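You operate a simulated robot arm through the tools that you are given. There is no shell and no other tool. Be economical: measure what you need, move in short steps, check, and stop when the job is done.

You run a simulated two-armed robot. Do the job below in one go: nothing can be reset, and whatever is moved stays where it is left.

TASK
Hold the cable adapter, pull out its plug and box the adapter.
Fine: lay the plug in the carry tray, stand the adapter in the adapter box and shut the lid.

The check looks at the end state, three seconds after you hand in, the way a careful person would. Anything else that was tipped, shoved, dropped, spilled or broken makes it a failure. Lids that push on must go on centred and level and be pressed home; caps that screw on are set level and turned clockwise until they are tight.

THE ROBOT
Two 6-joint arms with two-finger parallel grippers on one trunk, on a base that drives. Base frame: it is fixed to the floor where the robot stands at the start and does not move with it; the origin is under the middle of the robot, x ahead of it, y to its left, z up. Units: cm, rad, N and s.
The left shoulder is at the start at [6, 18.7, 119.7], the right one opposite. With the tool pointing down near the work surface each hand reaches from about 18 to 62 cm from the robot's upright axis, wherever it stands, measured 20 degrees to its own side. Places, roughly: adapter box lid [50, -50, 90]; inside of the adapter box [50, -50, 90]; inside of the carry tray [50, -10, 90]. Payload 1.57 kg a hand.
Tool frame (each hand has its own): the origin (TCP) lies between the finger pads and is the grasp point; the fingertips stand 3 cm ahead of it; z points along the fingers, y is the line along which they close. Largest opening 11 cm; finger width 2.4, thickness 1.2; the body of the gripper, 4.8 by 11.2 cm, starts 7.8 cm behind the TCP.
Orientation is told as [roll, pitch, yaw] about the base's x, y, z axes, in that order, counted from this pose: with the fingers straight down and closing along the base's y, the tool's x points along the base's -x, its y along +y and its z along -z.

THE INTERFACE
- The arms move only by the tool servo_tool. It takes "left_commands", "right_commands" or both (then of equal length, played together; a hand with none holds still); each is a list that holds one entry, the list of rows, each a list of 7 numbers: the shift along the base's x, y, z in cm, then the turn, a rotation vector about the base's x, y, z in rad, then the gripper command, from -1 (shut) to 1 (fully open), values between in proportion. In form: [[[tx, ty, tz, ax, ay, az, gripper], ...]]. A call has 1 to 10 rows; each row shifts and turns the commanded pose from where the row before left it. Rows are played at 5 a second. More than 5 cm and 0.15 rad between two rows, or a gripper value outside its range, and nothing of the call is played. Where a pose cannot be reached the arm comes as near as it can. A force on the tool above 60 N (or 10 N above the force at the start of the call, whichever is more), or a blocked arm, ends the call early, and 0.2 s more pass. The fingers move at their own pace (about 15.3 cm/s each) and stop on an object; they squeeze with about 26 N. The grip force told is the motor's: it shows also when the fingers shut on nothing. Time passes only in rows, and 0.2 s behind the last, so rows that do not move let the fingers close. It gives the time, the measured TCP pose, the force on the tool (base axes), the opening and the grip force at its end, in the units of the frame above (readings bear some noise), with the torque about the TCP (base axes, N m) and any sound that the robot's microphone picked up.
- Cameras (640 x 400 px; columns grow to the right, rows downward): "scene" is now at [0.73, -2.39, 173]; the picture's right is [-0.34, -0.94, 0.00], its down [-0.77, 0.28, -0.57] and it looks along [0.54, -0.19, -0.82] (base axes); focal length 272 px, centre (320, 200). "left" rides on the left gripper at [7, -1.6, -14.1] in its tool frame; the picture's right is [0.23, 0.97, 0.00], its down [-0.85, 0.20, -0.48] and it looks along [-0.47, 0.11, 0.88] (tool axes); focal length 222 px, centre (320, 200). "right" rides on the right gripper at [7, 1.6, -14.1] in its tool frame; the picture's right is [-0.23, 0.97, 0.00], its down [-0.86, -0.20, -0.48] and it looks along [-0.47, -0.11, 0.88] (tool axes); focal length 222 px, centre (320, 200). There is no depth. A picture from a camera that has moved, and an enlarged one, comes with that camera's place and axes in the base frame and with its lens.
- grab_frame(camera): a new picture of that camera. The clock stands still meanwhile.
- slide_trunk(by): slides the trunk up (or, below 0, down) by that many cm; the arms and the scene camera ride with it, the base frame stays. It gives what a move gives, with no picture.
- drive_base(legs): drives the robot by 1 to 6 legs, each [ahead, left, turn to the left] in cm, cm and rad, along the robot's own axes; the way and the turn of a leg run together, so that a leg with both is an arc; at most 150 cm and 3.142 rad a leg. The arms and the cameras ride along, it lands a little off, and it stops where it bumps. It gives what a move gives.
- aim_head(pan, tilt): turns the head with the scene camera to pan (to the left, within 1.501 rad either way) and tilt (down, from -0.506 to 1.204), counted from straight ahead of the robot. It gives what a move gives.
- inspect(camera, box): a new picture of the part [left, top, right, bottom] of that camera's present view, enlarged. The clock stands still meanwhile.
- sign_off(): hands the job in; it is judged then, once.

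Work in short steps. Places have to be worked out from the pictures, the camera data and where the tool is seen: move nearer, look again, correct. Check each grasp and each placing, and mend what went wrong. You have 120 turns and 108 pictures in all, those below and enlarged ones among them. Open the grippers and draw the arms clear of the work before you hand the job in, unless the task says otherwise; then end with one line.

The tools are called after ">>>" by a JSON object that holds its "method" and its "body". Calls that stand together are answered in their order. servo_tool: Moves the arms, as the interface text tells. Its arguments: {"type":"object","properties":{"left_commands":{"type":"array","items":{"type":"array","items":{"type":"array","items":{"type":"number"}}}},"right_commands":{"type":"array","items":{"type":"array","items":{"type":"array","items":{"type":"number"}}}}},"required":[]} The other tools are called the same way: slide_trunk (by) slides the trunk up or down; drive_base (legs) drives the base; aim_head (pan, tilt) turns the head that bears the scene camera; grab_frame (camera) takes a picture; inspect (camera, box) takes an enlarged picture of a part of a camera's view; sign_off () hands the job in.

At the start:

```text
time_s: 0.0
left_tcp_pos: [45.01, -0.36, 118.23]
left_tcp_rot: [0.001, 0.001, 0.001]
left_ft_force: [0.2, 0.7, 0.1]
left_moment: [-0.04, 0.01, 0.0]
left_finger_gap: 11.0
left_gripper_force: 0.0
right_tcp_pos: [33.86, -32.37, 128.97]
right_tcp_rot: [0.001, 0.001, 0.0]
right_ft_force: [-0.4, 0.0, 1.0]
right_moment: [-0.02, -0.01, 0.05]
right_finger_gap: 11.01
right_gripper_force: 0.0
trunk travel left (down, up): [-82.5, 16.5]
robot x, y, heading: [0.01, 0.14, -0.001]
head pan, tilt: [-0.344, 0.965]
```

scene: 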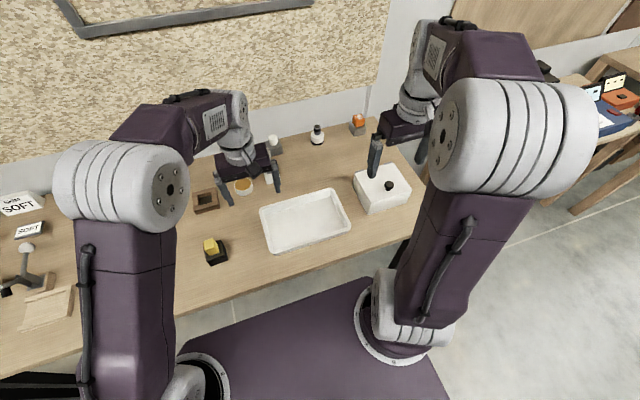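
right: 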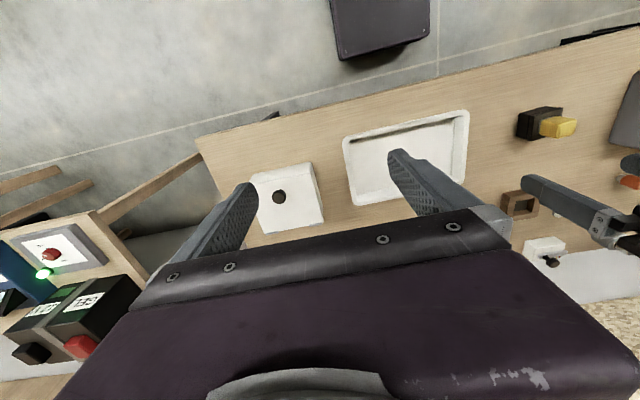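
left: 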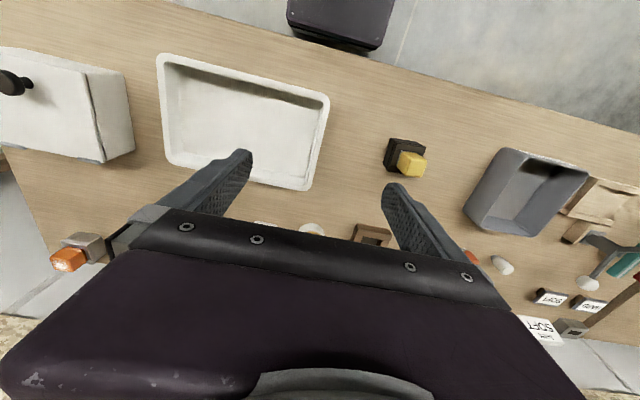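

I start with closer looks at the adapter candidate (black block with yellow plug) and the box.

>>> {"method": "inspect", "body": {"camera": "scene", "box": [160, 170, 300, 280]}}

>>> {"method": "inspect", "body": {"camera": "scene", "box": [320, 130, 440, 230]}}

>>> {"method": "inspect", "body": {"camera": "left", "box": [360, 110, 480, 200]}}

```text
3.64 times, centred on (230, 225) of scene
camera zoom: at [0.73, -2.39, 173.0], right [-0.34, -0.94, 0.0], down [-0.77, 0.28, -0.57], along [0.54, -0.19, -0.82], focal length 988 px, centre (647, 109)
```

zoom: 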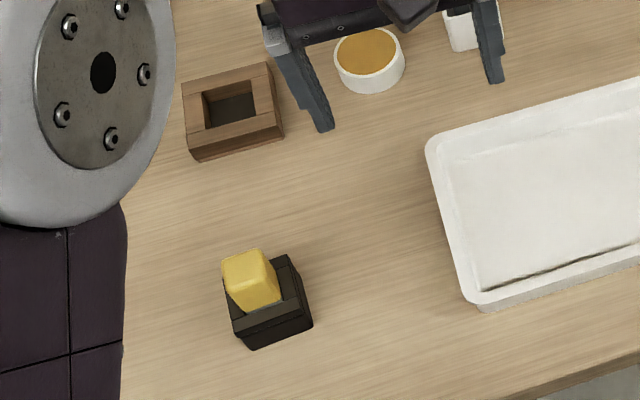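

```text
4.00 times, centred on (380, 180) of scene
camera zoom: at [0.73, -2.39, 173.0], right [-0.34, -0.94, 0.0], down [-0.77, 0.28, -0.57], along [0.54, -0.19, -0.82], focal length 1086 px, centre (80, 280)
```

zoom: 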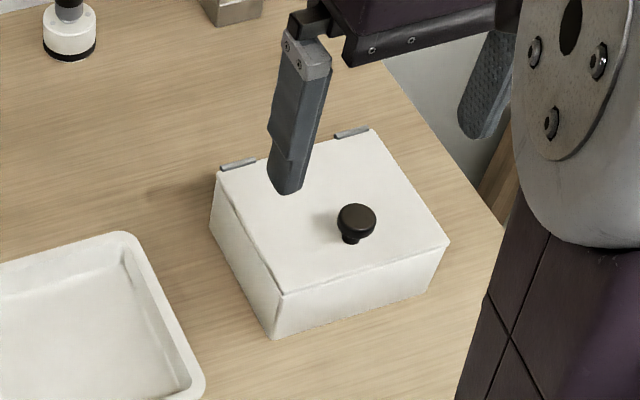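

```text
4.44 times, centred on (420, 155) of left
camera zoom: at [38.02, -2.03, 132.43], right [-0.23, 0.97, 0.0], down [0.85, 0.2, 0.48], along [0.47, 0.11, -0.88], focal length 987 px, centre (-124, 400)
```

zoom: 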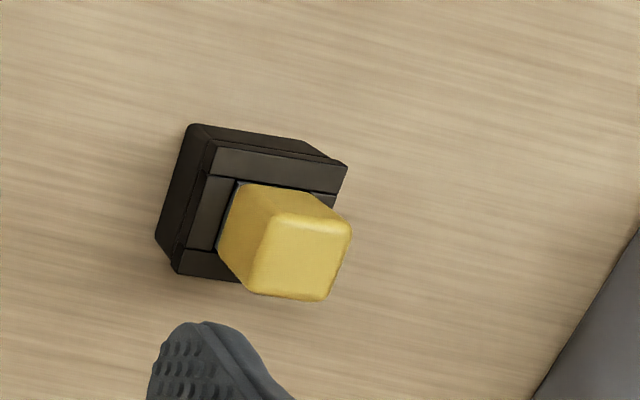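

The adapter (about 6×6×3.5 cm, yellow plug on top) is near [48, 18]. The box is hinged at its far side (x≈61) with its knob near [50, -46], too far for now, so I drive 30 cm to the right.

>>> {"method": "drive_base", "body": {"legs": [[0, -30, 0]]}}

>>> {"method": "aim_head", "body": {"pan": -0.3, "tilt": 0.95}}

>>> {"method": "grab_frame", "body": {"camera": "scene"}}

>>> {"method": "grab_frame", "body": {"camera": "right"}}

```text
time_s: 2.0
left_tcp_pos: [44.77, -30.37, 118.26]
left_tcp_rot: [-0.004, 0.0, -0.007]
left_ft_force: [-0.7, 0.6, 0.6]
left_moment: [-0.02, 0.02, 0.03]
left_finger_gap: 10.97
left_gripper_force: 0.0
right_tcp_pos: [33.53, -62.39, 129.01]
right_tcp_rot: [-0.001, 0.0, -0.008]
right_ft_force: [0.8, 0.0, -0.9]
right_moment: [-0.02, 0.01, 0.02]
right_finger_gap: 11.04
right_gripper_force: 0.1
trunk travel left (down, up): [-82.5, 16.5]
robot x, y, heading: [-0.12, -30.25, -0.005]
head pan, tilt: [-0.344, 0.965]
```

```text
time_s: 2.7
left_tcp_pos: [44.86, -30.45, 118.25]
left_tcp_rot: [-0.001, 0.001, -0.009]
left_ft_force: [0.2, 0.2, -0.1]
left_moment: [0.01, 0.0, -0.02]
left_finger_gap: 11.02
left_gripper_force: 0.1
right_tcp_pos: [33.49, -62.58, 129.01]
right_tcp_rot: [0.0, 0.001, -0.007]
right_ft_force: [-0.1, 0.6, 0.1]
right_moment: [-0.02, 0.01, -0.04]
right_finger_gap: 11.02
right_gripper_force: 0.0
trunk travel left (down, up): [-82.5, 16.5]
robot x, y, heading: [-0.12, -29.87, -0.009]
head pan, tilt: [-0.3, 0.949]
```

```text
101 pictures are left
camera scene: at [0.78, -31.95, 173.11], right [-0.3, -0.95, 0.0], down [-0.78, 0.25, -0.58], along [0.55, -0.18, -0.81], focal length 272 px, centre (320, 200)
```

scene: 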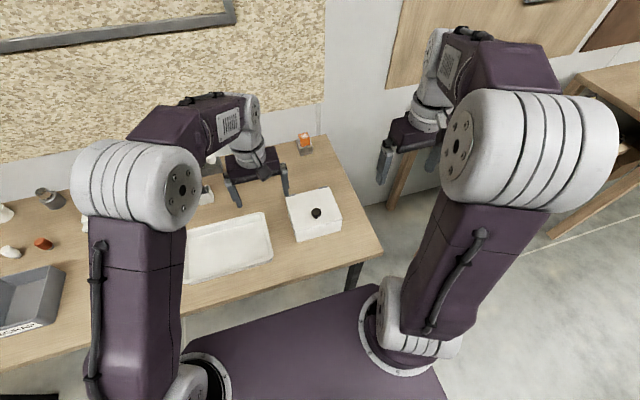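

```text
100 pictures are left
camera right: at [26.74, -60.63, 143.16], right [0.23, 0.97, 0.0], down [0.85, -0.21, 0.48], along [0.47, -0.11, -0.88], focal length 222 px, centre (320, 200)
```

right: 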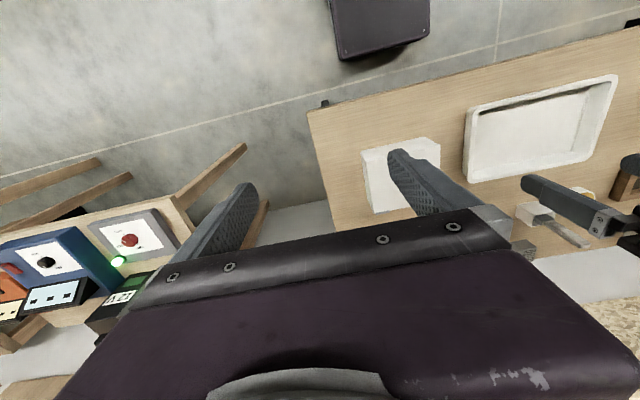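

Knob is at about [49.5, -46.4]. I bring the right hand above it and move the left away.

>>> {"method": "servo_tool", "body": {"right_commands": [[[2, 2, -3, 0, 0, 0, 0.2], [2, 2, -3, 0, 0, 0, 0.2], [2, 2, -3, 0, 0, 0, 0.2], [2, 2, -3, 0, 0, 0, 0.2], [2, 2, -3, 0, 0, 0, 0.2], [2, 2, -3, 0, 0, 0, 0.2], [2, 2, -2, 0, 0, 0, 0.2], [2, 2, -2, 0, 0, 0, 0.2]]], "left_commands": [[[0, 2, 0, 0, 0, 0, 1], [0, 2, 0, 0, 0, 0, 1], [0, 2, 0, 0, 0, 0, 1], [0, 2, 0, 0, 0, 0, 1], [0, 2, 0, 0, 0, 0, 1], [0, 2, 0, 0, 0, 0, 1], [0, 2, 0, 0, 0, 0, 1], [0, 2, 0, 0, 0, 0, 1]]]}}

>>> {"method": "grab_frame", "body": {"camera": "right"}}

>>> {"method": "inspect", "body": {"camera": "scene", "box": [240, 160, 380, 260]}}

```text
time_s: 4.5
left_tcp_pos: [44.94, -14.44, 118.16]
left_tcp_rot: [-0.002, 0.001, -0.005]
left_ft_force: [0.7, -0.2, -0.2]
left_moment: [0.0, 0.03, -0.04]
left_finger_gap: 11.02
left_gripper_force: 0.1
right_tcp_pos: [49.73, -46.4, 106.86]
right_tcp_rot: [-0.001, 0.002, -0.006]
right_ft_force: [0.2, 0.9, -0.2]
right_moment: [0.0, 0.0, -0.03]
right_finger_gap: 6.62
right_gripper_force: 0.1
trunk travel left (down, up): [-82.5, 16.5]
robot x, y, heading: [0.0, -29.89, -0.012]
head pan, tilt: [-0.3, 0.949]
```

```text
99 pictures are left
camera right: at [43.0, -44.57, 121.04], right [0.23, 0.97, 0.0], down [0.85, -0.21, 0.48], along [0.46, -0.11, -0.88], focal length 222 px, centre (320, 200)
```

right: 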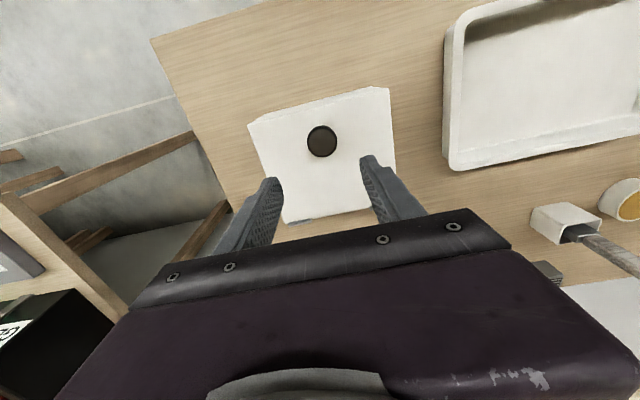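

```text
4.00 times, centred on (310, 210) of scene
camera zoom: at [0.94, -31.83, 173.12], right [-0.3, -0.95, 0.0], down [-0.78, 0.25, -0.58], along [0.55, -0.18, -0.81], focal length 1086 px, centre (360, 160)
```

zoom: 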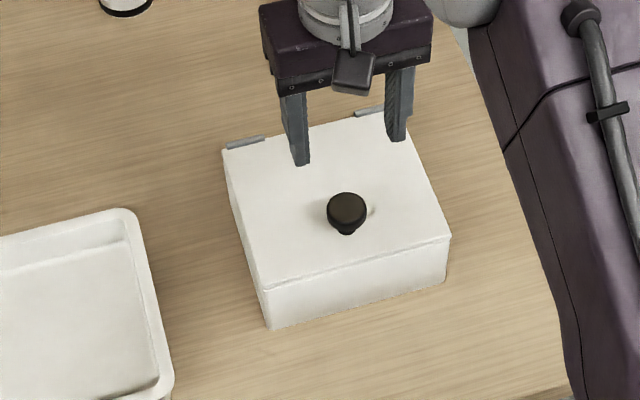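

Triangulated knob: about [49.0, -46.0], top at z≈95.4. Lowering onto it with the fingertips staying about 1 cm above the lid.

>>> {"method": "servo_tool", "body": {"right_commands": [[[-0.7, 0.4, -3, 0, 0, 0, 0.2], [0, 0, -3, 0, 0, 0, 0.2], [0, 0, -2.5, 0, 0, 0, 0.2], [0, 0, -2, 0, 0, 0, 0.2], [0, 0, 0, 0, 0, 0, 0.2]]]}}

>>> {"method": "grab_frame", "body": {"camera": "right"}}

>>> {"method": "inspect", "body": {"camera": "scene", "box": [240, 160, 380, 260]}}

```text
time_s: 5.7
left_tcp_pos: [44.65, -14.47, 118.23]
left_tcp_rot: [-0.001, -0.002, -0.006]
left_ft_force: [-0.3, -0.2, -0.2]
left_moment: [-0.01, 0.02, 0.01]
left_finger_gap: 11.03
left_gripper_force: 0.0
right_tcp_pos: [48.71, -46.16, 96.54]
right_tcp_rot: [0.001, 0.0, -0.007]
right_ft_force: [-3.0, -3.9, 12.6]
right_moment: [-0.04, 0.21, 0.03]
right_finger_gap: 6.59
right_gripper_force: 0.1
trunk travel left (down, up): [-82.5, 16.5]
robot x, y, heading: [-0.16, -30.26, -0.009]
head pan, tilt: [-0.3, 0.949]
```

```text
97 pictures are left
camera right: at [42.0, -44.34, 110.65], right [0.23, 0.97, 0.0], down [0.85, -0.21, 0.48], along [0.47, -0.11, -0.88], focal length 222 px, centre (320, 200)
```

right: 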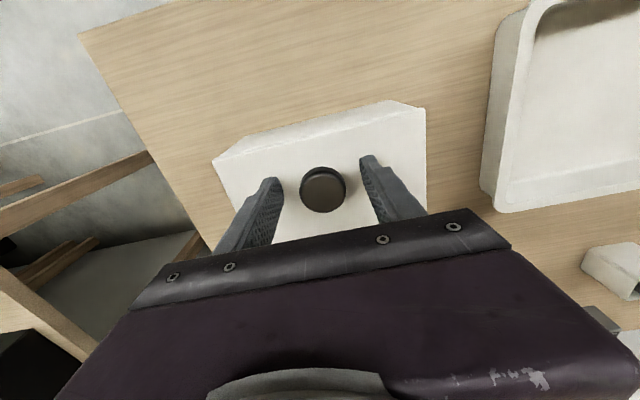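

```text
4.00 times, centred on (310, 210) of scene
camera zoom: at [0.59, -32.05, 173.13], right [-0.3, -0.95, 0.0], down [-0.77, 0.25, -0.58], along [0.56, -0.18, -0.81], focal length 1086 px, centre (360, 160)
```

zoom: 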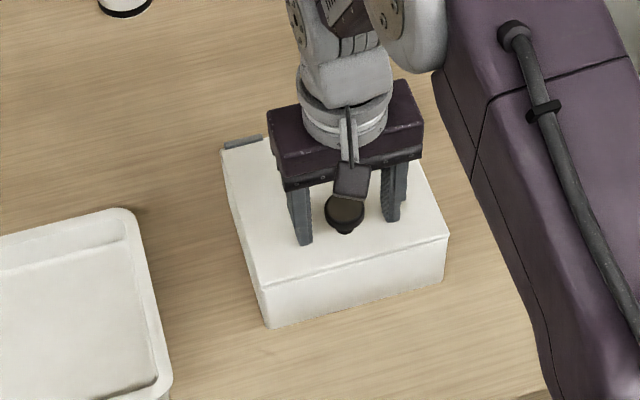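

The tips touch the lid (12.6 N), so the lid top is at about z=93.5. I rise 0.7 and close on the knob.

>>> {"method": "servo_tool", "body": {"right_commands": [[[0, 0, 0.8, 0, 0, 0, 0.2], [0, 0, 0, 0, 0, 0, -1], [0, 0, 0, 0, 0, 0, -1], [0, 0, 0, 0, 0, 0, -1]]]}}

```text
time_s: 6.7
left_tcp_pos: [45.01, -14.46, 118.18]
left_tcp_rot: [0.001, 0.0, -0.006]
left_ft_force: [0.2, 0.1, -0.2]
left_moment: [0.0, -0.01, -0.01]
left_finger_gap: 11.0
left_gripper_force: 0.0
right_tcp_pos: [48.96, -46.04, 97.17]
right_tcp_rot: [0.0, 0.002, -0.007]
right_ft_force: [0.5, 6.5, -7.0]
right_moment: [0.29, 0.48, 0.08]
right_finger_gap: 3.37
right_gripper_force: 41.3
trunk travel left (down, up): [-82.5, 16.5]
robot x, y, heading: [-0.32, -29.7, -0.009]
head pan, tilt: [-0.3, 0.949]
```

Knob gripped (gap 3.37). I swing it along an arc about the hinge (x≈61.4, z≈92.3), the first 30°.

>>> {"method": "servo_tool", "body": {"right_commands": [[[0.28, 0, 1.06, 0, 0, 0, -1], [0.36, 0, 1.06, 0, 0, 0, -1], [0.47, 0, 1.0, 0, 0, 0, -1], [0.54, 0, 0.97, 0, 0, 0, -1], [0.64, 0, 0.9, 0, 0, 0, -1], [0.69, 0, 0.87, 0, 0, 0, -1]]]}}

>>> {"method": "inspect", "body": {"camera": "scene", "box": [240, 160, 380, 260]}}

```text
time_s: 8.1
left_tcp_pos: [44.9, -14.38, 118.17]
left_tcp_rot: [0.0, 0.001, -0.007]
left_ft_force: [-0.3, 0.2, -0.1]
left_moment: [0.02, 0.0, -0.01]
left_finger_gap: 10.99
left_gripper_force: 0.1
right_tcp_pos: [51.75, -45.93, 103.1]
right_tcp_rot: [0.0, 0.001, -0.008]
right_ft_force: [-4.6, 5.2, -11.8]
right_moment: [-0.03, 1.28, 0.03]
right_finger_gap: 3.38
right_gripper_force: 40.9
trunk travel left (down, up): [-82.5, 16.5]
robot x, y, heading: [-0.39, -29.83, -0.004]
head pan, tilt: [-0.3, 0.949]
```

```text
4.00 times, centred on (310, 210) of scene
camera zoom: at [0.88, -31.92, 173.11], right [-0.3, -0.95, 0.0], down [-0.78, 0.25, -0.58], along [0.55, -0.18, -0.81], focal length 1086 px, centre (360, 160)
```

zoom: 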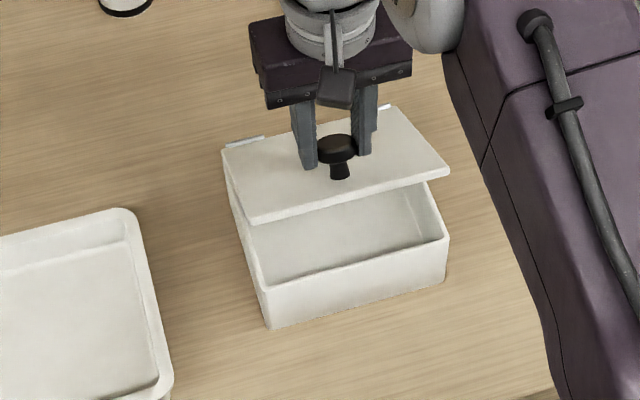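

The lid is opening and following. I continue to about 60°.

>>> {"method": "servo_tool", "body": {"right_commands": [[[0.78, 0, 0.79, 0, 0, 0, -1], [0.84, 0, 0.72, 0, 0, 0, -1], [0.91, 0, 0.63, 0, 0, 0, -1], [0.95, 0, 0.57, 0, 0, 0, -1], [1.0, 0, 0.47, 0, 0, 0, -1], [1.04, 0, 0.4, 0, 0, 0, -1]]]}}

>>> {"method": "inspect", "body": {"camera": "scene", "box": [240, 160, 380, 260]}}

```text
time_s: 9.5
left_tcp_pos: [44.89, -14.41, 118.21]
left_tcp_rot: [-0.002, 0.0, -0.007]
left_ft_force: [-0.5, 0.0, 0.2]
left_moment: [-0.02, 0.01, 0.04]
left_finger_gap: 10.99
left_gripper_force: 0.0
right_tcp_pos: [56.95, -45.99, 106.85]
right_tcp_rot: [-0.002, 0.002, -0.007]
right_ft_force: [-8.0, 8.3, -8.9]
right_moment: [-0.05, 1.29, 0.27]
right_finger_gap: 3.35
right_gripper_force: 41.5
trunk travel left (down, up): [-82.5, 16.5]
robot x, y, heading: [-0.29, -29.72, -0.007]
head pan, tilt: [-0.3, 0.949]
```

```text
4.00 times, centred on (310, 210) of scene
camera zoom: at [0.75, -31.77, 173.12], right [-0.3, -0.95, 0.0], down [-0.77, 0.25, -0.58], along [0.55, -0.18, -0.81], focal length 1086 px, centre (360, 160)
```

zoom: 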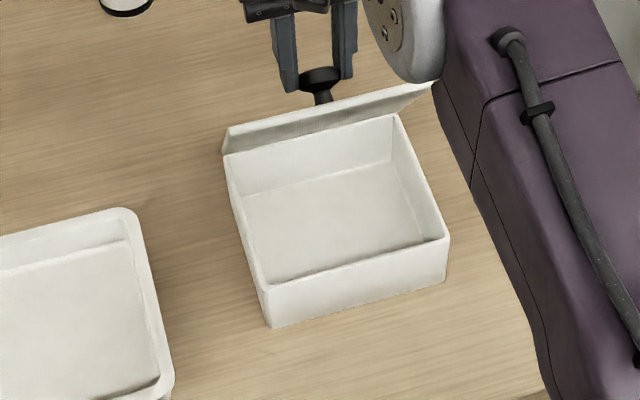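

Still within reach. I continue past vertical, watching whether the arm follows.

>>> {"method": "servo_tool", "body": {"right_commands": [[[1.06, 0, 0.28, 0, 0, 0, -1], [1.09, 0, 0.22, 0, 0, 0, -1], [1.1, 0, 0.08, 0, 0, 0, -1], [1.11, 0, 0.03, 0, 0, 0, -1], [1.11, 0, -0.1, 0, 0, 0, -1], [1.09, 0, -0.17, 0, 0, 0, -1]]]}}

>>> {"method": "inspect", "body": {"camera": "scene", "box": [240, 140, 380, 240]}}

```text
time_s: 10.9
left_tcp_pos: [44.34, -14.13, 118.58]
left_tcp_rot: [-0.002, -0.006, -0.007]
left_ft_force: [0.3, 0.6, -0.2]
left_moment: [-0.03, 0.0, -0.01]
left_finger_gap: 11.01
left_gripper_force: 0.0
right_tcp_pos: [59.48, -45.9, 107.41]
right_tcp_rot: [0.0, -0.01, -0.008]
right_ft_force: [-9.5, 13.6, 21.7]
right_moment: [0.45, 0.96, 0.15]
right_finger_gap: 3.37
right_gripper_force: 41.5
right hand out of reach, approached as far as the arm can: row 3, 4, 5, 6
trunk travel left (down, up): [-82.5, 16.5]
robot x, y, heading: [-0.07, -29.99, -0.009]
head pan, tilt: [-0.3, 0.949]
```

```text
4.00 times, centred on (310, 190) of scene
camera zoom: at [0.1, -31.49, 173.16], right [-0.3, -0.95, 0.0], down [-0.77, 0.24, -0.59], along [0.56, -0.18, -0.81], focal length 1086 px, centre (360, 240)
```

zoom: 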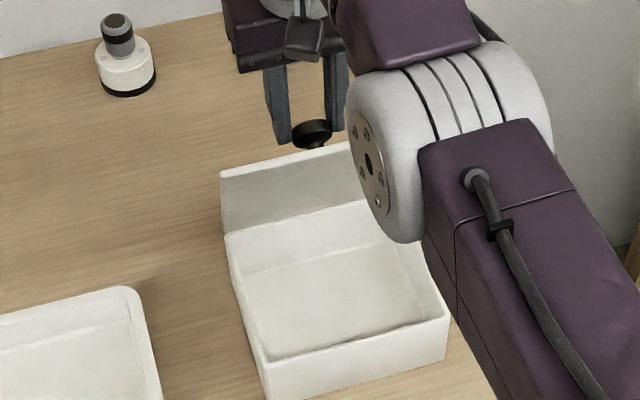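

The lid stands at about 75° and the arm is at full reach. I check the room in front of the base before driving forward a few cm.

>>> {"method": "aim_head", "body": {"pan": 0.0, "tilt": 1.2}}

>>> {"method": "grab_frame", "body": {"camera": "scene"}}

```text
time_s: 11.7
left_tcp_pos: [44.36, -14.12, 118.37]
left_tcp_rot: [-0.003, -0.006, -0.008]
left_ft_force: [0.0, -0.5, -0.5]
left_moment: [0.02, 0.02, -0.01]
left_finger_gap: 11.0
left_gripper_force: 0.1
right_tcp_pos: [59.47, -46.03, 107.45]
right_tcp_rot: [-0.003, -0.01, -0.007]
right_ft_force: [-1.4, 12.7, 34.7]
right_moment: [0.29, -0.01, 0.12]
right_finger_gap: 3.38
right_gripper_force: 41.2
trunk travel left (down, up): [-82.5, 16.5]
robot x, y, heading: [-0.24, -29.9, -0.009]
head pan, tilt: [0.0, 1.201]
```

```text
92 pictures are left
camera scene: at [-1.28, -29.27, 171.51], right [-0.01, -1.0, 0.0], down [-0.93, 0.01, -0.37], along [0.37, -0.01, -0.93], focal length 272 px, centre (320, 200)
```

scene: 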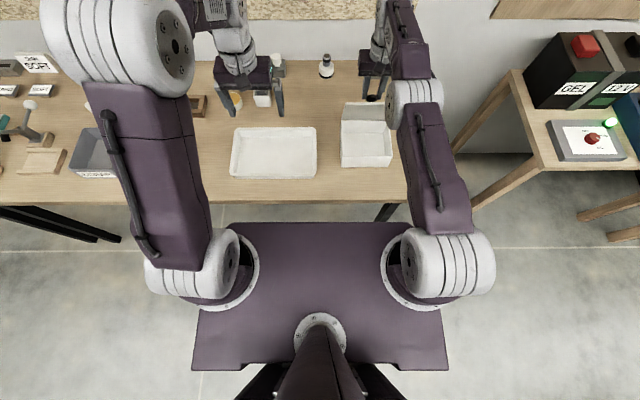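

There's about 15 cm between torso front and table edge. I relieve the vertical load, then drive forward 4 cm, which swings the knob along its near-horizontal tangent.

>>> {"method": "servo_tool", "body": {"right_commands": [[[0, 0, 0.4, 0, 0, 0, -1], [0, 0, 0, 0, 0, 0, -1]]]}}

>>> {"method": "drive_base", "body": {"legs": [[2, 0, 0]]}}

>>> {"method": "grab_frame", "body": {"camera": "scene"}}

```text
time_s: 12.3
left_tcp_pos: [44.73, -14.21, 118.25]
left_tcp_rot: [-0.005, -0.001, -0.009]
left_ft_force: [0.2, 0.1, 0.2]
left_moment: [-0.01, 0.0, -0.01]
left_finger_gap: 10.99
left_gripper_force: 0.0
right_tcp_pos: [59.59, -45.99, 107.39]
right_tcp_rot: [-0.003, -0.001, -0.007]
right_ft_force: [1.9, 15.1, 13.6]
right_moment: [0.27, -0.45, 0.03]
right_finger_gap: 3.36
right_gripper_force: 41.2
trunk travel left (down, up): [-82.5, 16.5]
robot x, y, heading: [-0.23, -29.9, -0.006]
head pan, tilt: [0.0, 1.201]
```

```text
time_s: 13.1
left_tcp_pos: [46.97, -14.19, 118.04]
left_tcp_rot: [-0.003, 0.0, -0.006]
left_ft_force: [0.3, -0.3, 0.0]
left_moment: [-0.02, 0.03, -0.02]
left_finger_gap: 10.98
left_gripper_force: 0.0
right_tcp_pos: [61.91, -46.01, 107.36]
right_tcp_rot: [-0.002, -0.002, -0.008]
right_ft_force: [2.9, 17.4, 1.2]
right_moment: [0.5, -0.51, 0.02]
right_finger_gap: 3.34
right_gripper_force: 41.7
trunk travel left (down, up): [-82.5, 16.5]
robot x, y, heading: [1.72, -29.82, -0.005]
head pan, tilt: [0.0, 1.201]
```

```text
91 pictures are left
camera scene: at [1.65, -29.38, 171.46], right [-0.01, -1.0, 0.0], down [-0.93, 0.01, -0.36], along [0.36, -0.01, -0.93], focal length 272 px, centre (320, 200)
```

scene: 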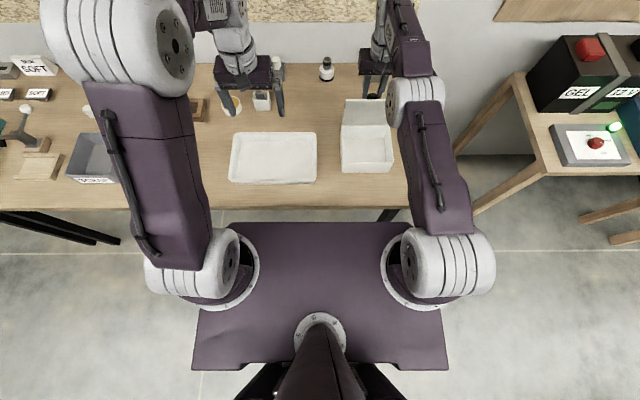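

Works smoothly. I relieve the sideways force and drive 3 cm further to bring the lid past vertical.

>>> {"method": "servo_tool", "body": {"right_commands": [[[0, 0.3, 0, 0, 0, 0, -1], [0, 0, 0, 0, 0, 0, -1]]]}}

>>> {"method": "drive_base", "body": {"legs": [[3, 0, 0]]}}

>>> {"method": "inspect", "body": {"camera": "scene", "box": [300, 60, 440, 190]}}

```text
time_s: 13.7
left_tcp_pos: [46.9, -14.58, 118.1]
left_tcp_rot: [0.001, 0.0, -0.007]
left_ft_force: [1.1, 0.1, 0.8]
left_moment: [-0.01, -0.01, 0.03]
left_finger_gap: 11.03
left_gripper_force: 0.0
right_tcp_pos: [61.99, -45.89, 107.34]
right_tcp_rot: [0.003, -0.002, -0.005]
right_ft_force: [3.0, 0.6, -4.1]
right_moment: [0.02, -0.44, 0.4]
right_finger_gap: 3.33
right_gripper_force: 41.5
trunk travel left (down, up): [-82.5, 16.5]
robot x, y, heading: [1.6, -30.22, -0.004]
head pan, tilt: [0.0, 1.201]
```

```text
time_s: 14.5
left_tcp_pos: [49.94, -14.55, 118.27]
left_tcp_rot: [-0.002, 0.0, -0.005]
left_ft_force: [0.2, -0.1, 0.2]
left_moment: [-0.05, -0.03, -0.01]
left_finger_gap: 11.01
left_gripper_force: 0.1
right_tcp_pos: [64.96, -46.08, 107.36]
right_tcp_rot: [0.0, -0.003, -0.005]
right_ft_force: [-2.5, 3.3, -17.2]
right_moment: [0.36, -0.64, 0.12]
right_finger_gap: 3.34
right_gripper_force: 41.1
trunk travel left (down, up): [-82.5, 16.5]
robot x, y, heading: [4.94, -29.96, -0.003]
head pan, tilt: [0.0, 1.201]
```

```text
3.08 times, centred on (370, 125) of scene
camera zoom: at [4.55, -29.96, 171.47], right [-0.01, -1.0, 0.0], down [-0.93, 0.01, -0.36], along [0.36, 0.0, -0.93], focal length 836 px, centre (166, 431)
```

zoom: 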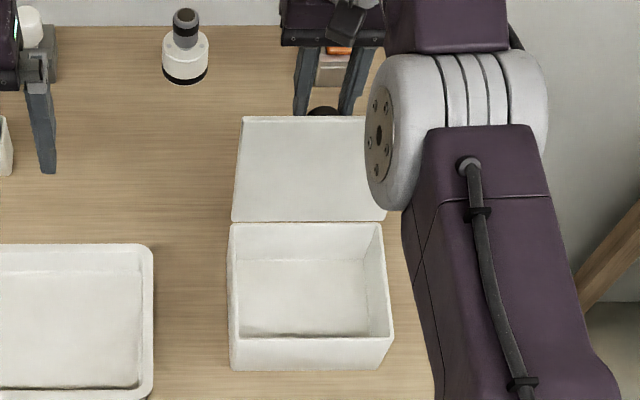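

The lid is slightly past vertical (~94°). I ease down a little and go another ~2 cm back so it leans safely.

>>> {"method": "servo_tool", "body": {"right_commands": [[[0, 0, -0.7, 0, 0, 0, -1], [0, 0, 0, 0, 0, 0, -1]]]}}

>>> {"method": "drive_base", "body": {"legs": [[2, 0, 0]]}}

>>> {"method": "servo_tool", "body": {"right_commands": [[[0, 0, -0.6, 0, 0, 0, -1], [0, 0, 0, 0, 0, 0, -1]]]}}

```text
time_s: 15.1
left_tcp_pos: [49.72, -14.65, 118.34]
left_tcp_rot: [-0.001, -0.001, -0.008]
left_ft_force: [0.5, -0.5, 0.7]
left_moment: [0.03, 0.04, 0.04]
left_finger_gap: 11.01
left_gripper_force: 0.0
right_tcp_pos: [64.94, -45.88, 107.07]
right_tcp_rot: [0.0, -0.013, -0.007]
right_ft_force: [8.6, -6.3, 34.5]
right_moment: [-0.18, 0.31, 0.2]
right_finger_gap: 3.36
right_gripper_force: 41.1
trunk travel left (down, up): [-82.5, 16.5]
robot x, y, heading: [5.02, -29.65, -0.005]
head pan, tilt: [0.0, 1.201]
```

```text
time_s: 15.9
left_tcp_pos: [51.87, -14.58, 118.08]
left_tcp_rot: [0.002, 0.0, -0.005]
left_ft_force: [-0.4, 0.4, 0.3]
left_moment: [0.0, 0.08, 0.02]
left_finger_gap: 11.03
left_gripper_force: 0.0
right_tcp_pos: [66.67, -46.0, 106.42]
right_tcp_rot: [0.003, 0.009, -0.005]
right_ft_force: [-24.5, -3.5, -13.2]
right_moment: [-0.02, -0.36, 0.03]
right_finger_gap: 3.34
right_gripper_force: 41.6
trunk travel left (down, up): [-82.5, 16.5]
robot x, y, heading: [6.95, -30.02, -0.009]
head pan, tilt: [0.0, 1.201]
```

```text
time_s: 16.5
left_tcp_pos: [51.59, -14.57, 118.35]
left_tcp_rot: [0.0, -0.002, -0.007]
left_ft_force: [0.6, 0.1, 0.0]
left_moment: [-0.02, 0.0, 0.04]
left_finger_gap: 11.0
left_gripper_force: 0.0
right_tcp_pos: [66.61, -46.1, 106.27]
right_tcp_rot: [0.002, -0.003, -0.004]
right_ft_force: [8.0, -6.4, 34.0]
right_moment: [-0.17, 0.47, 0.13]
right_finger_gap: 3.38
right_gripper_force: 41.2
trunk travel left (down, up): [-82.5, 16.5]
robot x, y, heading: [6.79, -29.83, -0.006]
head pan, tilt: [0.0, 1.201]
```

The lid is about 10° past vertical and forces are rising, maybe near its stop. I back off the vertical load and release gently to see if it stays.

>>> {"method": "servo_tool", "body": {"right_commands": [[[0, 0, 0.4, 0, 0, 0, -1], [0, 0, 0, 0, 0, 0, -0.2], [0, 0, 0, 0, 0, 0, -0.1]]]}}

>>> {"method": "inspect", "body": {"camera": "scene", "box": [300, 60, 440, 190]}}

>>> {"method": "grab_frame", "body": {"camera": "right"}}

```text
time_s: 17.3
left_tcp_pos: [51.75, -14.57, 118.32]
left_tcp_rot: [0.0, -0.001, -0.004]
left_ft_force: [0.4, -0.1, 0.6]
left_moment: [0.01, -0.01, 0.01]
left_finger_gap: 10.99
left_gripper_force: 0.1
right_tcp_pos: [66.47, -45.89, 106.15]
right_tcp_rot: [0.0, 0.012, -0.006]
right_ft_force: [0.7, 0.5, 1.1]
right_moment: [0.0, 0.01, 0.02]
right_finger_gap: 4.95
right_gripper_force: 0.0
trunk travel left (down, up): [-82.5, 16.5]
robot x, y, heading: [7.27, -29.86, -0.01]
head pan, tilt: [0.0, 1.201]
```

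```text
3.08 times, centred on (370, 125) of scene
camera zoom: at [6.38, -29.93, 171.48], right [-0.01, -1.0, 0.0], down [-0.93, 0.01, -0.36], along [0.36, 0.0, -0.93], focal length 836 px, centre (166, 431)
```

zoom: 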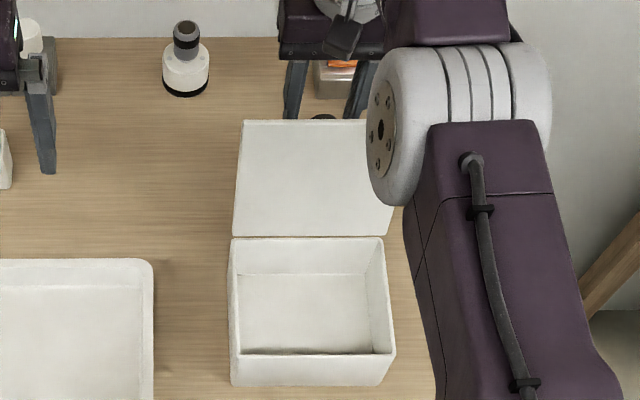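

```text
88 pictures are left
camera right: at [59.86, -44.12, 120.35], right [0.23, 0.97, 0.0], down [0.86, -0.21, 0.47], along [0.46, -0.11, -0.88], focal length 222 px, centre (320, 200)
```

right: 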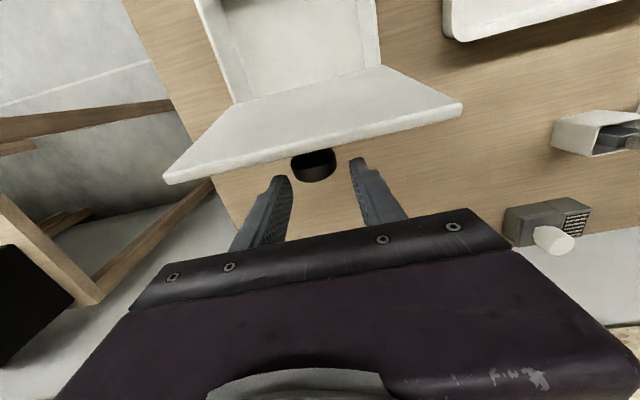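

The lid stays open by itself. I lift the right hand straight up clear of it, then pull back.

>>> {"method": "servo_tool", "body": {"right_commands": [[[0, 0, 3, 0, 0, 0, 0.3], [0, 0, 3, 0, 0, 0, 0.3], [-0.5, 0, 3, 0, 0, 0, 0.3], [-1, 0, 3, 0, 0, 0, 0.3], [-4, 0, 1, 0, 0, 0, 0.3], [-4, 0, 0, 0, 0, 0, 0.3], [-4, 0, 0, 0, 0, 0, 0.3], [-4, 0, 0, 0, 0, 0, 0.3], [-4, 0, 0, 0, 0, 0, 0.3], [-4, -2, 0, 0, 0, 0, 0.3]]]}}

>>> {"method": "grab_frame", "body": {"camera": "scene"}}

```text
time_s: 19.5
left_tcp_pos: [51.83, -14.61, 118.38]
left_tcp_rot: [0.002, -0.001, -0.004]
left_ft_force: [-0.4, -0.5, 0.0]
left_moment: [0.03, -0.04, -0.03]
left_finger_gap: 11.0
left_gripper_force: 0.0
right_tcp_pos: [41.07, -47.85, 119.49]
right_tcp_rot: [0.003, 0.005, -0.003]
right_ft_force: [0.3, -0.5, 0.2]
right_moment: [0.02, -0.02, 0.01]
right_finger_gap: 7.11
right_gripper_force: 0.0
trunk travel left (down, up): [-82.5, 16.5]
robot x, y, heading: [6.83, -29.92, -0.009]
head pan, tilt: [0.0, 1.201]
```

```text
87 pictures are left
camera scene: at [6.24, -30.03, 171.49], right [-0.01, -1.0, 0.0], down [-0.93, 0.01, -0.36], along [0.36, 0.0, -0.93], focal length 272 px, centre (320, 200)
```

scene: 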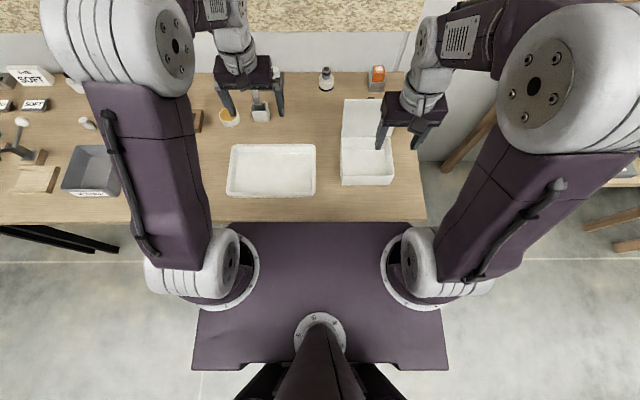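

The box is open and undisturbed. I drive back left by 30 cm toward the adapter.

>>> {"method": "drive_base", "body": {"legs": [[0, 30, 0]]}}

>>> {"method": "servo_tool", "body": {"left_commands": [[[-1, 3, 0, 0, 0, 0.143, 1], [-1, 3, 0, 0, 0, 0.143, 1], [-1, 3, 0, 0, 0, 0.143, 1], [-1, 3, 0, 0, 0, 0.143, 1], [0, 2, 0, 0, 0, 0.143, 1], [0, 0, 0, 0, 0, 0.143, 1], [0, 0, 0, 0, 0, 0.143, 1], [0, 0, 0, 0, 0, 0.143, 1], [0, 0, 0, 0, 0, 0.143, 1], [0, 0, 0, 0, 0, 0.143, 1]]]}}

>>> {"method": "grab_frame", "body": {"camera": "left"}}

>>> {"method": "grab_frame", "body": {"camera": "scene"}}

```text
time_s: 21.6
left_tcp_pos: [52.0, 15.72, 118.28]
left_tcp_rot: [0.002, 0.001, -0.008]
left_ft_force: [0.3, -0.1, -0.5]
left_moment: [0.01, 0.0, -0.01]
left_finger_gap: 11.0
left_gripper_force: 0.0
right_tcp_pos: [41.31, -17.6, 119.36]
right_tcp_rot: [0.004, 0.008, -0.009]
right_ft_force: [1.1, 0.2, 0.4]
right_moment: [0.0, -0.03, -0.01]
right_finger_gap: 7.14
right_gripper_force: 0.0
trunk travel left (down, up): [-82.5, 16.5]
robot x, y, heading: [7.19, 0.81, -0.013]
head pan, tilt: [0.0, 1.201]
```

```text
time_s: 23.8
left_tcp_pos: [48.11, 29.99, 118.09]
left_tcp_rot: [0.0, 0.001, 1.423]
left_ft_force: [-0.9, -0.1, -0.6]
left_moment: [-0.01, 0.0, -0.03]
left_finger_gap: 10.99
left_gripper_force: 0.1
right_tcp_pos: [41.35, -17.32, 119.4]
right_tcp_rot: [0.003, 0.008, -0.009]
right_ft_force: [-0.2, -0.5, -1.4]
right_moment: [0.0, 0.02, -0.01]
right_finger_gap: 7.15
right_gripper_force: 0.1
trunk travel left (down, up): [-82.5, 16.5]
robot x, y, heading: [7.04, 0.72, -0.007]
head pan, tilt: [0.0, 1.201]
```

```text
86 pictures are left
camera left: at [48.69, 22.65, 132.3], right [-1.0, -0.08, 0.0], down [-0.07, 0.88, 0.48], along [-0.04, 0.48, -0.88], focal length 222 px, centre (320, 200)
```

left: 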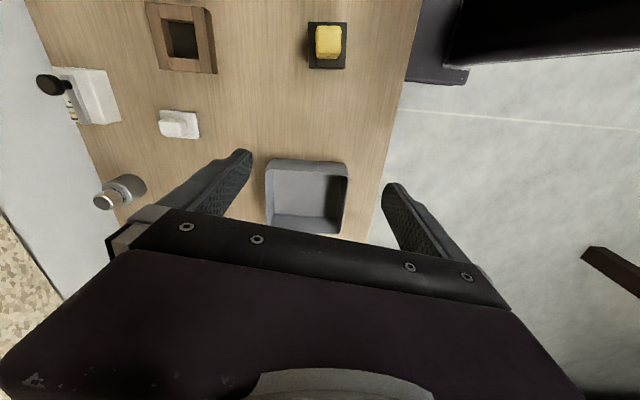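

```text
85 pictures are left
camera scene: at [6.7, 0.63, 171.49], right [-0.01, -1.0, 0.0], down [-0.93, 0.01, -0.36], along [0.36, 0.0, -0.93], focal length 272 px, centre (320, 200)
```

scene: 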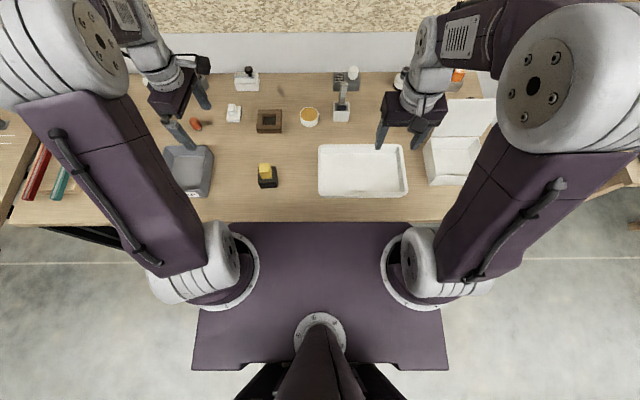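

A grey bin stands just left of the adapter (from y≈37), so I'll use a ~55° tilt from the +y side. First a closer look at the adapter for position and yaw.

>>> {"method": "inspect", "body": {"camera": "left", "box": [290, 5, 370, 85]}}

>>> {"method": "inspect", "body": {"camera": "scene", "box": [150, 130, 310, 230]}}

```text
5.00 times, centred on (330, 45) of left
camera zoom: at [48.69, 22.65, 132.3], right [-1.0, -0.08, 0.0], down [-0.07, 0.88, 0.48], along [-0.04, 0.48, -0.88], focal length 1111 px, centre (270, 975)
```

zoom: 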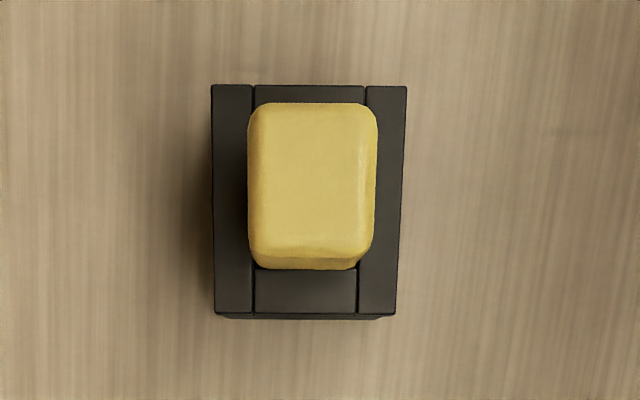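

```text
4.00 times, centred on (230, 180) of scene
camera zoom: at [6.7, 0.63, 171.49], right [-0.01, -1.0, 0.0], down [-0.93, 0.01, -0.36], along [0.36, 0.0, -0.93], focal length 1086 px, centre (680, 280)
```

zoom: 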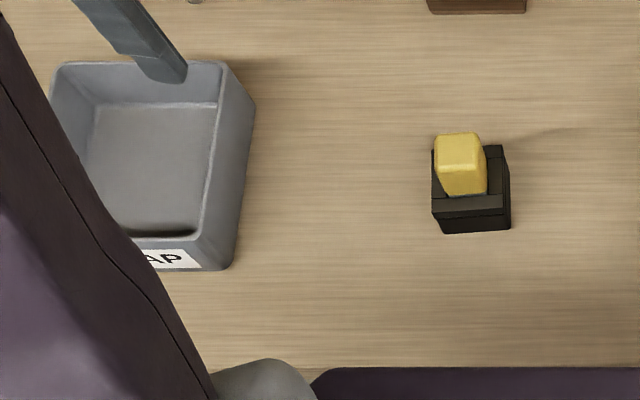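

Adapter centre ≈ [47.8, 18.0], 6.1 cm square, yaw ≈ +0.08 rad, top ≈ 89.5. I finish the left yaw and tilt the hand to 55°, staying high.

>>> {"method": "servo_tool", "body": {"left_commands": [[[0, 0, -1, 0, 0, 0.114, 1], [0, 0, -1, 0, 0, 0.113, 1], [0, 0, -1, -0.137, -0.011, 0, 1], [0, 0, -1, -0.137, -0.011, 0, 1], [0, 0, -1, -0.137, -0.011, 0, 1], [0, 0, -1, -0.137, -0.011, 0, 1], [0, 0, -1, -0.137, -0.011, 0, 1], [0, 0, -1, -0.137, -0.011, 0, 1], [0, 0, -1, -0.135, -0.011, 0, 1]]]}}

>>> {"method": "grab_frame", "body": {"camera": "left"}}

>>> {"method": "grab_frame", "body": {"camera": "scene"}}

```text
time_s: 25.8
left_tcp_pos: [48.21, 29.85, 109.1]
left_tcp_rot: [-0.007, 0.963, 1.646]
left_ft_force: [-0.1, -0.3, 0.0]
left_moment: [0.0, -0.01, -0.01]
left_finger_gap: 10.99
left_gripper_force: 0.1
right_tcp_pos: [41.32, -17.19, 119.34]
right_tcp_rot: [0.003, 0.008, -0.009]
right_ft_force: [-0.6, -0.5, 0.1]
right_moment: [0.01, 0.0, 0.03]
right_finger_gap: 7.17
right_gripper_force: 0.0
trunk travel left (down, up): [-82.5, 16.5]
robot x, y, heading: [7.09, 0.97, -0.008]
head pan, tilt: [0.0, 1.201]
```

```text
82 pictures are left
camera left: at [49.13, 37.57, 122.95], right [-0.96, -0.21, 0.18], down [-0.27, 0.86, -0.43], along [-0.07, -0.46, -0.88], focal length 222 px, centre (320, 200)
```

left: 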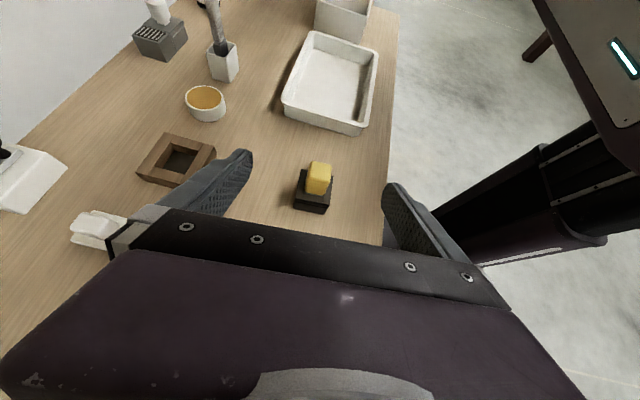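

```text
81 pictures are left
camera scene: at [6.78, 0.8, 171.5], right [-0.01, -1.0, 0.0], down [-0.93, 0.01, -0.36], along [0.36, 0.0, -0.93], focal length 272 px, centre (320, 200)
```

scene: 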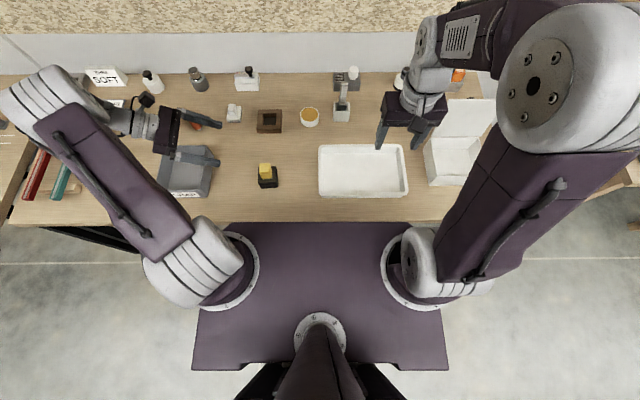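

Geometry matches. I lower to the pre-grasp point 12 cm back along the finger axis and look again.

>>> {"method": "servo_tool", "body": {"left_commands": [[[-0.3, -0.5, -3.5, 0, 0, 0, 1], [-0.3, -0.5, -3.5, 0, 0, 0, 1], [-0.3, -0.5, -3.5, 0, 0, 0, 1], [-0.3, -0.5, -3.5, 0, 0, 0, 1], [0.2, -2.46, -1.72, 0, 0, 0, 1], [0.2, -2.46, -1.72, 0, 0, 0, 1], [0, 0, 0, 0, 0, 0, 1]]]}}

>>> {"method": "grab_frame", "body": {"camera": "left"}}

>>> {"method": "inspect", "body": {"camera": "scene", "box": [150, 130, 310, 230]}}

```text
time_s: 27.4
left_tcp_pos: [47.18, 22.97, 91.9]
left_tcp_rot: [-0.004, 0.961, 1.644]
left_ft_force: [-0.9, 0.0, 0.6]
left_moment: [-0.01, 0.0, -0.04]
left_finger_gap: 10.99
left_gripper_force: 0.0
right_tcp_pos: [41.39, -17.22, 119.38]
right_tcp_rot: [0.001, 0.009, -0.009]
right_ft_force: [-0.6, 0.6, 0.2]
right_moment: [-0.03, 0.02, 0.02]
right_finger_gap: 7.15
right_gripper_force: 0.1
trunk travel left (down, up): [-82.5, 16.5]
robot x, y, heading: [7.14, 0.45, -0.014]
head pan, tilt: [0.0, 1.201]
```

```text
80 pictures are left
camera left: at [48.22, 30.65, 105.72], right [-0.96, -0.21, 0.18], down [-0.27, 0.86, -0.43], along [-0.07, -0.46, -0.89], focal length 222 px, centre (320, 200)
```

left: 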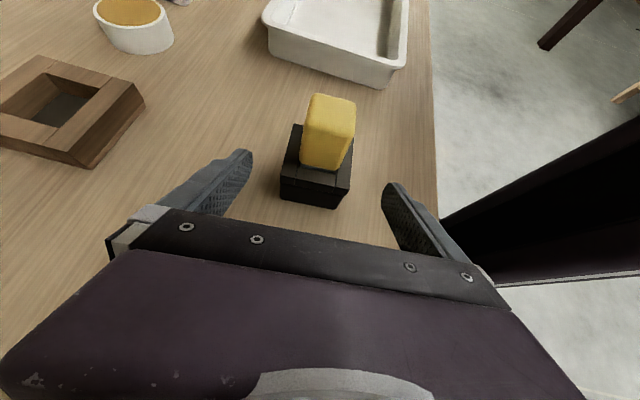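

```text
4.00 times, centred on (230, 180) of scene
camera zoom: at [6.68, 0.72, 171.49], right [-0.01, -1.0, 0.0], down [-0.93, 0.01, -0.36], along [0.36, 0.0, -0.93], focal length 1086 px, centre (680, 280)
```

zoom: 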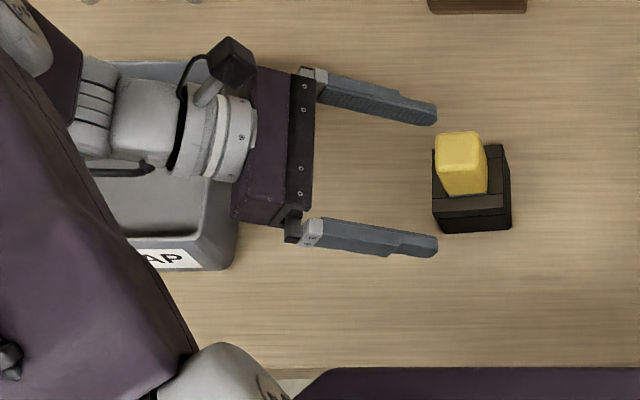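

Fingers straddle the block symmetrically. I advance the last 6 cm along the finger axis.

>>> {"method": "servo_tool", "body": {"left_commands": [[[0.17, -1.7, -1.2, 0, 0, 0, 1], [0.17, -1.7, -1.2, 0, 0, 0, 1], [0.15, -1.5, -1.2, 0, 0, 0, 1], [0, 0, 0, 0, 0, 0, 1]]]}}

>>> {"method": "inspect", "body": {"camera": "scene", "box": [190, 130, 310, 220]}}

>>> {"method": "grab_frame", "body": {"camera": "left"}}

```text
time_s: 28.4
left_tcp_pos: [48.0, 18.04, 88.21]
left_tcp_rot: [-0.005, 0.961, 1.642]
left_ft_force: [-0.2, 0.4, 0.1]
left_moment: [-0.02, 0.0, -0.03]
left_finger_gap: 11.0
left_gripper_force: 0.1
right_tcp_pos: [41.37, -17.28, 119.47]
right_tcp_rot: [0.002, 0.008, -0.008]
right_ft_force: [-0.1, 0.0, -0.4]
right_moment: [-0.03, -0.01, 0.01]
right_finger_gap: 7.17
right_gripper_force: 0.2
trunk travel left (down, up): [-82.5, 16.5]
robot x, y, heading: [7.22, 0.84, -0.008]
head pan, tilt: [0.0, 1.201]
```

```text
4.44 times, centred on (250, 175) of scene
camera zoom: at [6.71, 0.63, 171.49], right [-0.01, -1.0, 0.0], down [-0.93, 0.01, -0.36], along [0.36, 0.0, -0.93], focal length 1207 px, centre (631, 311)
```

zoom: 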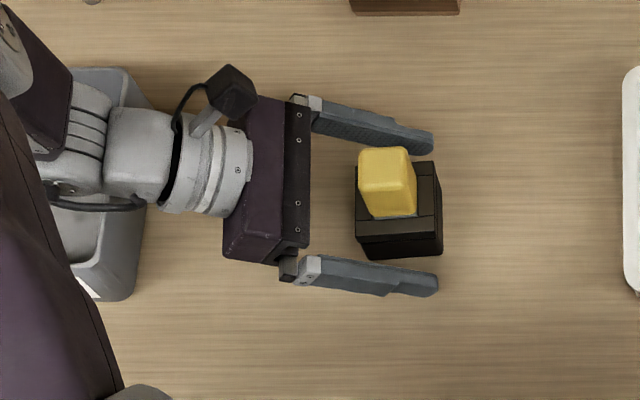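

```text
77 pictures are left
camera left: at [48.85, 25.67, 102.05], right [-0.96, -0.21, 0.18], down [-0.27, 0.86, -0.43], along [-0.07, -0.46, -0.89], focal length 222 px, centre (320, 200)
```

left: 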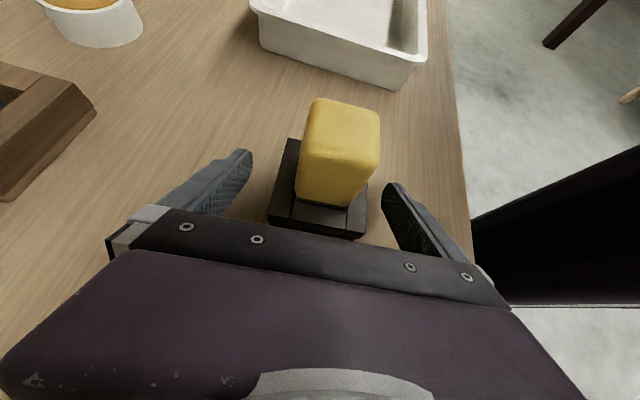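

Well aligned; closing the left gripper on the adapter.

>>> {"method": "servo_tool", "body": {"left_commands": [[[0, 0, 0, 0, 0, 0, 0.3], [0, 0, 0, 0, 0, 0, 0], [0, 0, 0, 0, 0, 0, -1], [0, 0, 0, 0, 0, 0, -1], [0, 0, 0, 0, 0, 0, -1]]]}}

>>> {"method": "grab_frame", "body": {"camera": "left"}}

```text
time_s: 29.6
left_tcp_pos: [47.88, 18.18, 88.18]
left_tcp_rot: [-0.005, 0.961, 1.644]
left_ft_force: [0.9, -0.1, 0.5]
left_moment: [0.0, 0.05, -0.03]
left_finger_gap: 5.98
left_gripper_force: 26.3
right_tcp_pos: [41.44, -17.38, 119.4]
right_tcp_rot: [0.001, 0.009, -0.008]
right_ft_force: [-1.0, -0.2, -0.2]
right_moment: [0.01, -0.03, 0.01]
right_finger_gap: 7.17
right_gripper_force: 0.1
trunk travel left (down, up): [-82.5, 16.5]
robot x, y, heading: [7.08, 0.79, -0.007]
head pan, tilt: [0.0, 1.201]
```

```text
76 pictures are left
camera left: at [48.86, 25.7, 102.06], right [-0.96, -0.21, 0.18], down [-0.27, 0.86, -0.43], along [-0.07, -0.46, -0.89], focal length 222 px, centre (320, 200)
```

left: 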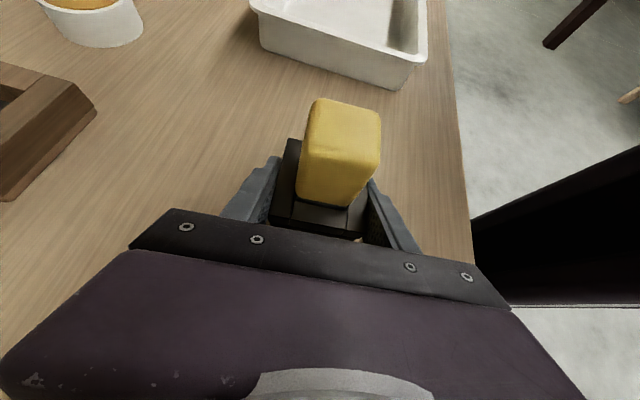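

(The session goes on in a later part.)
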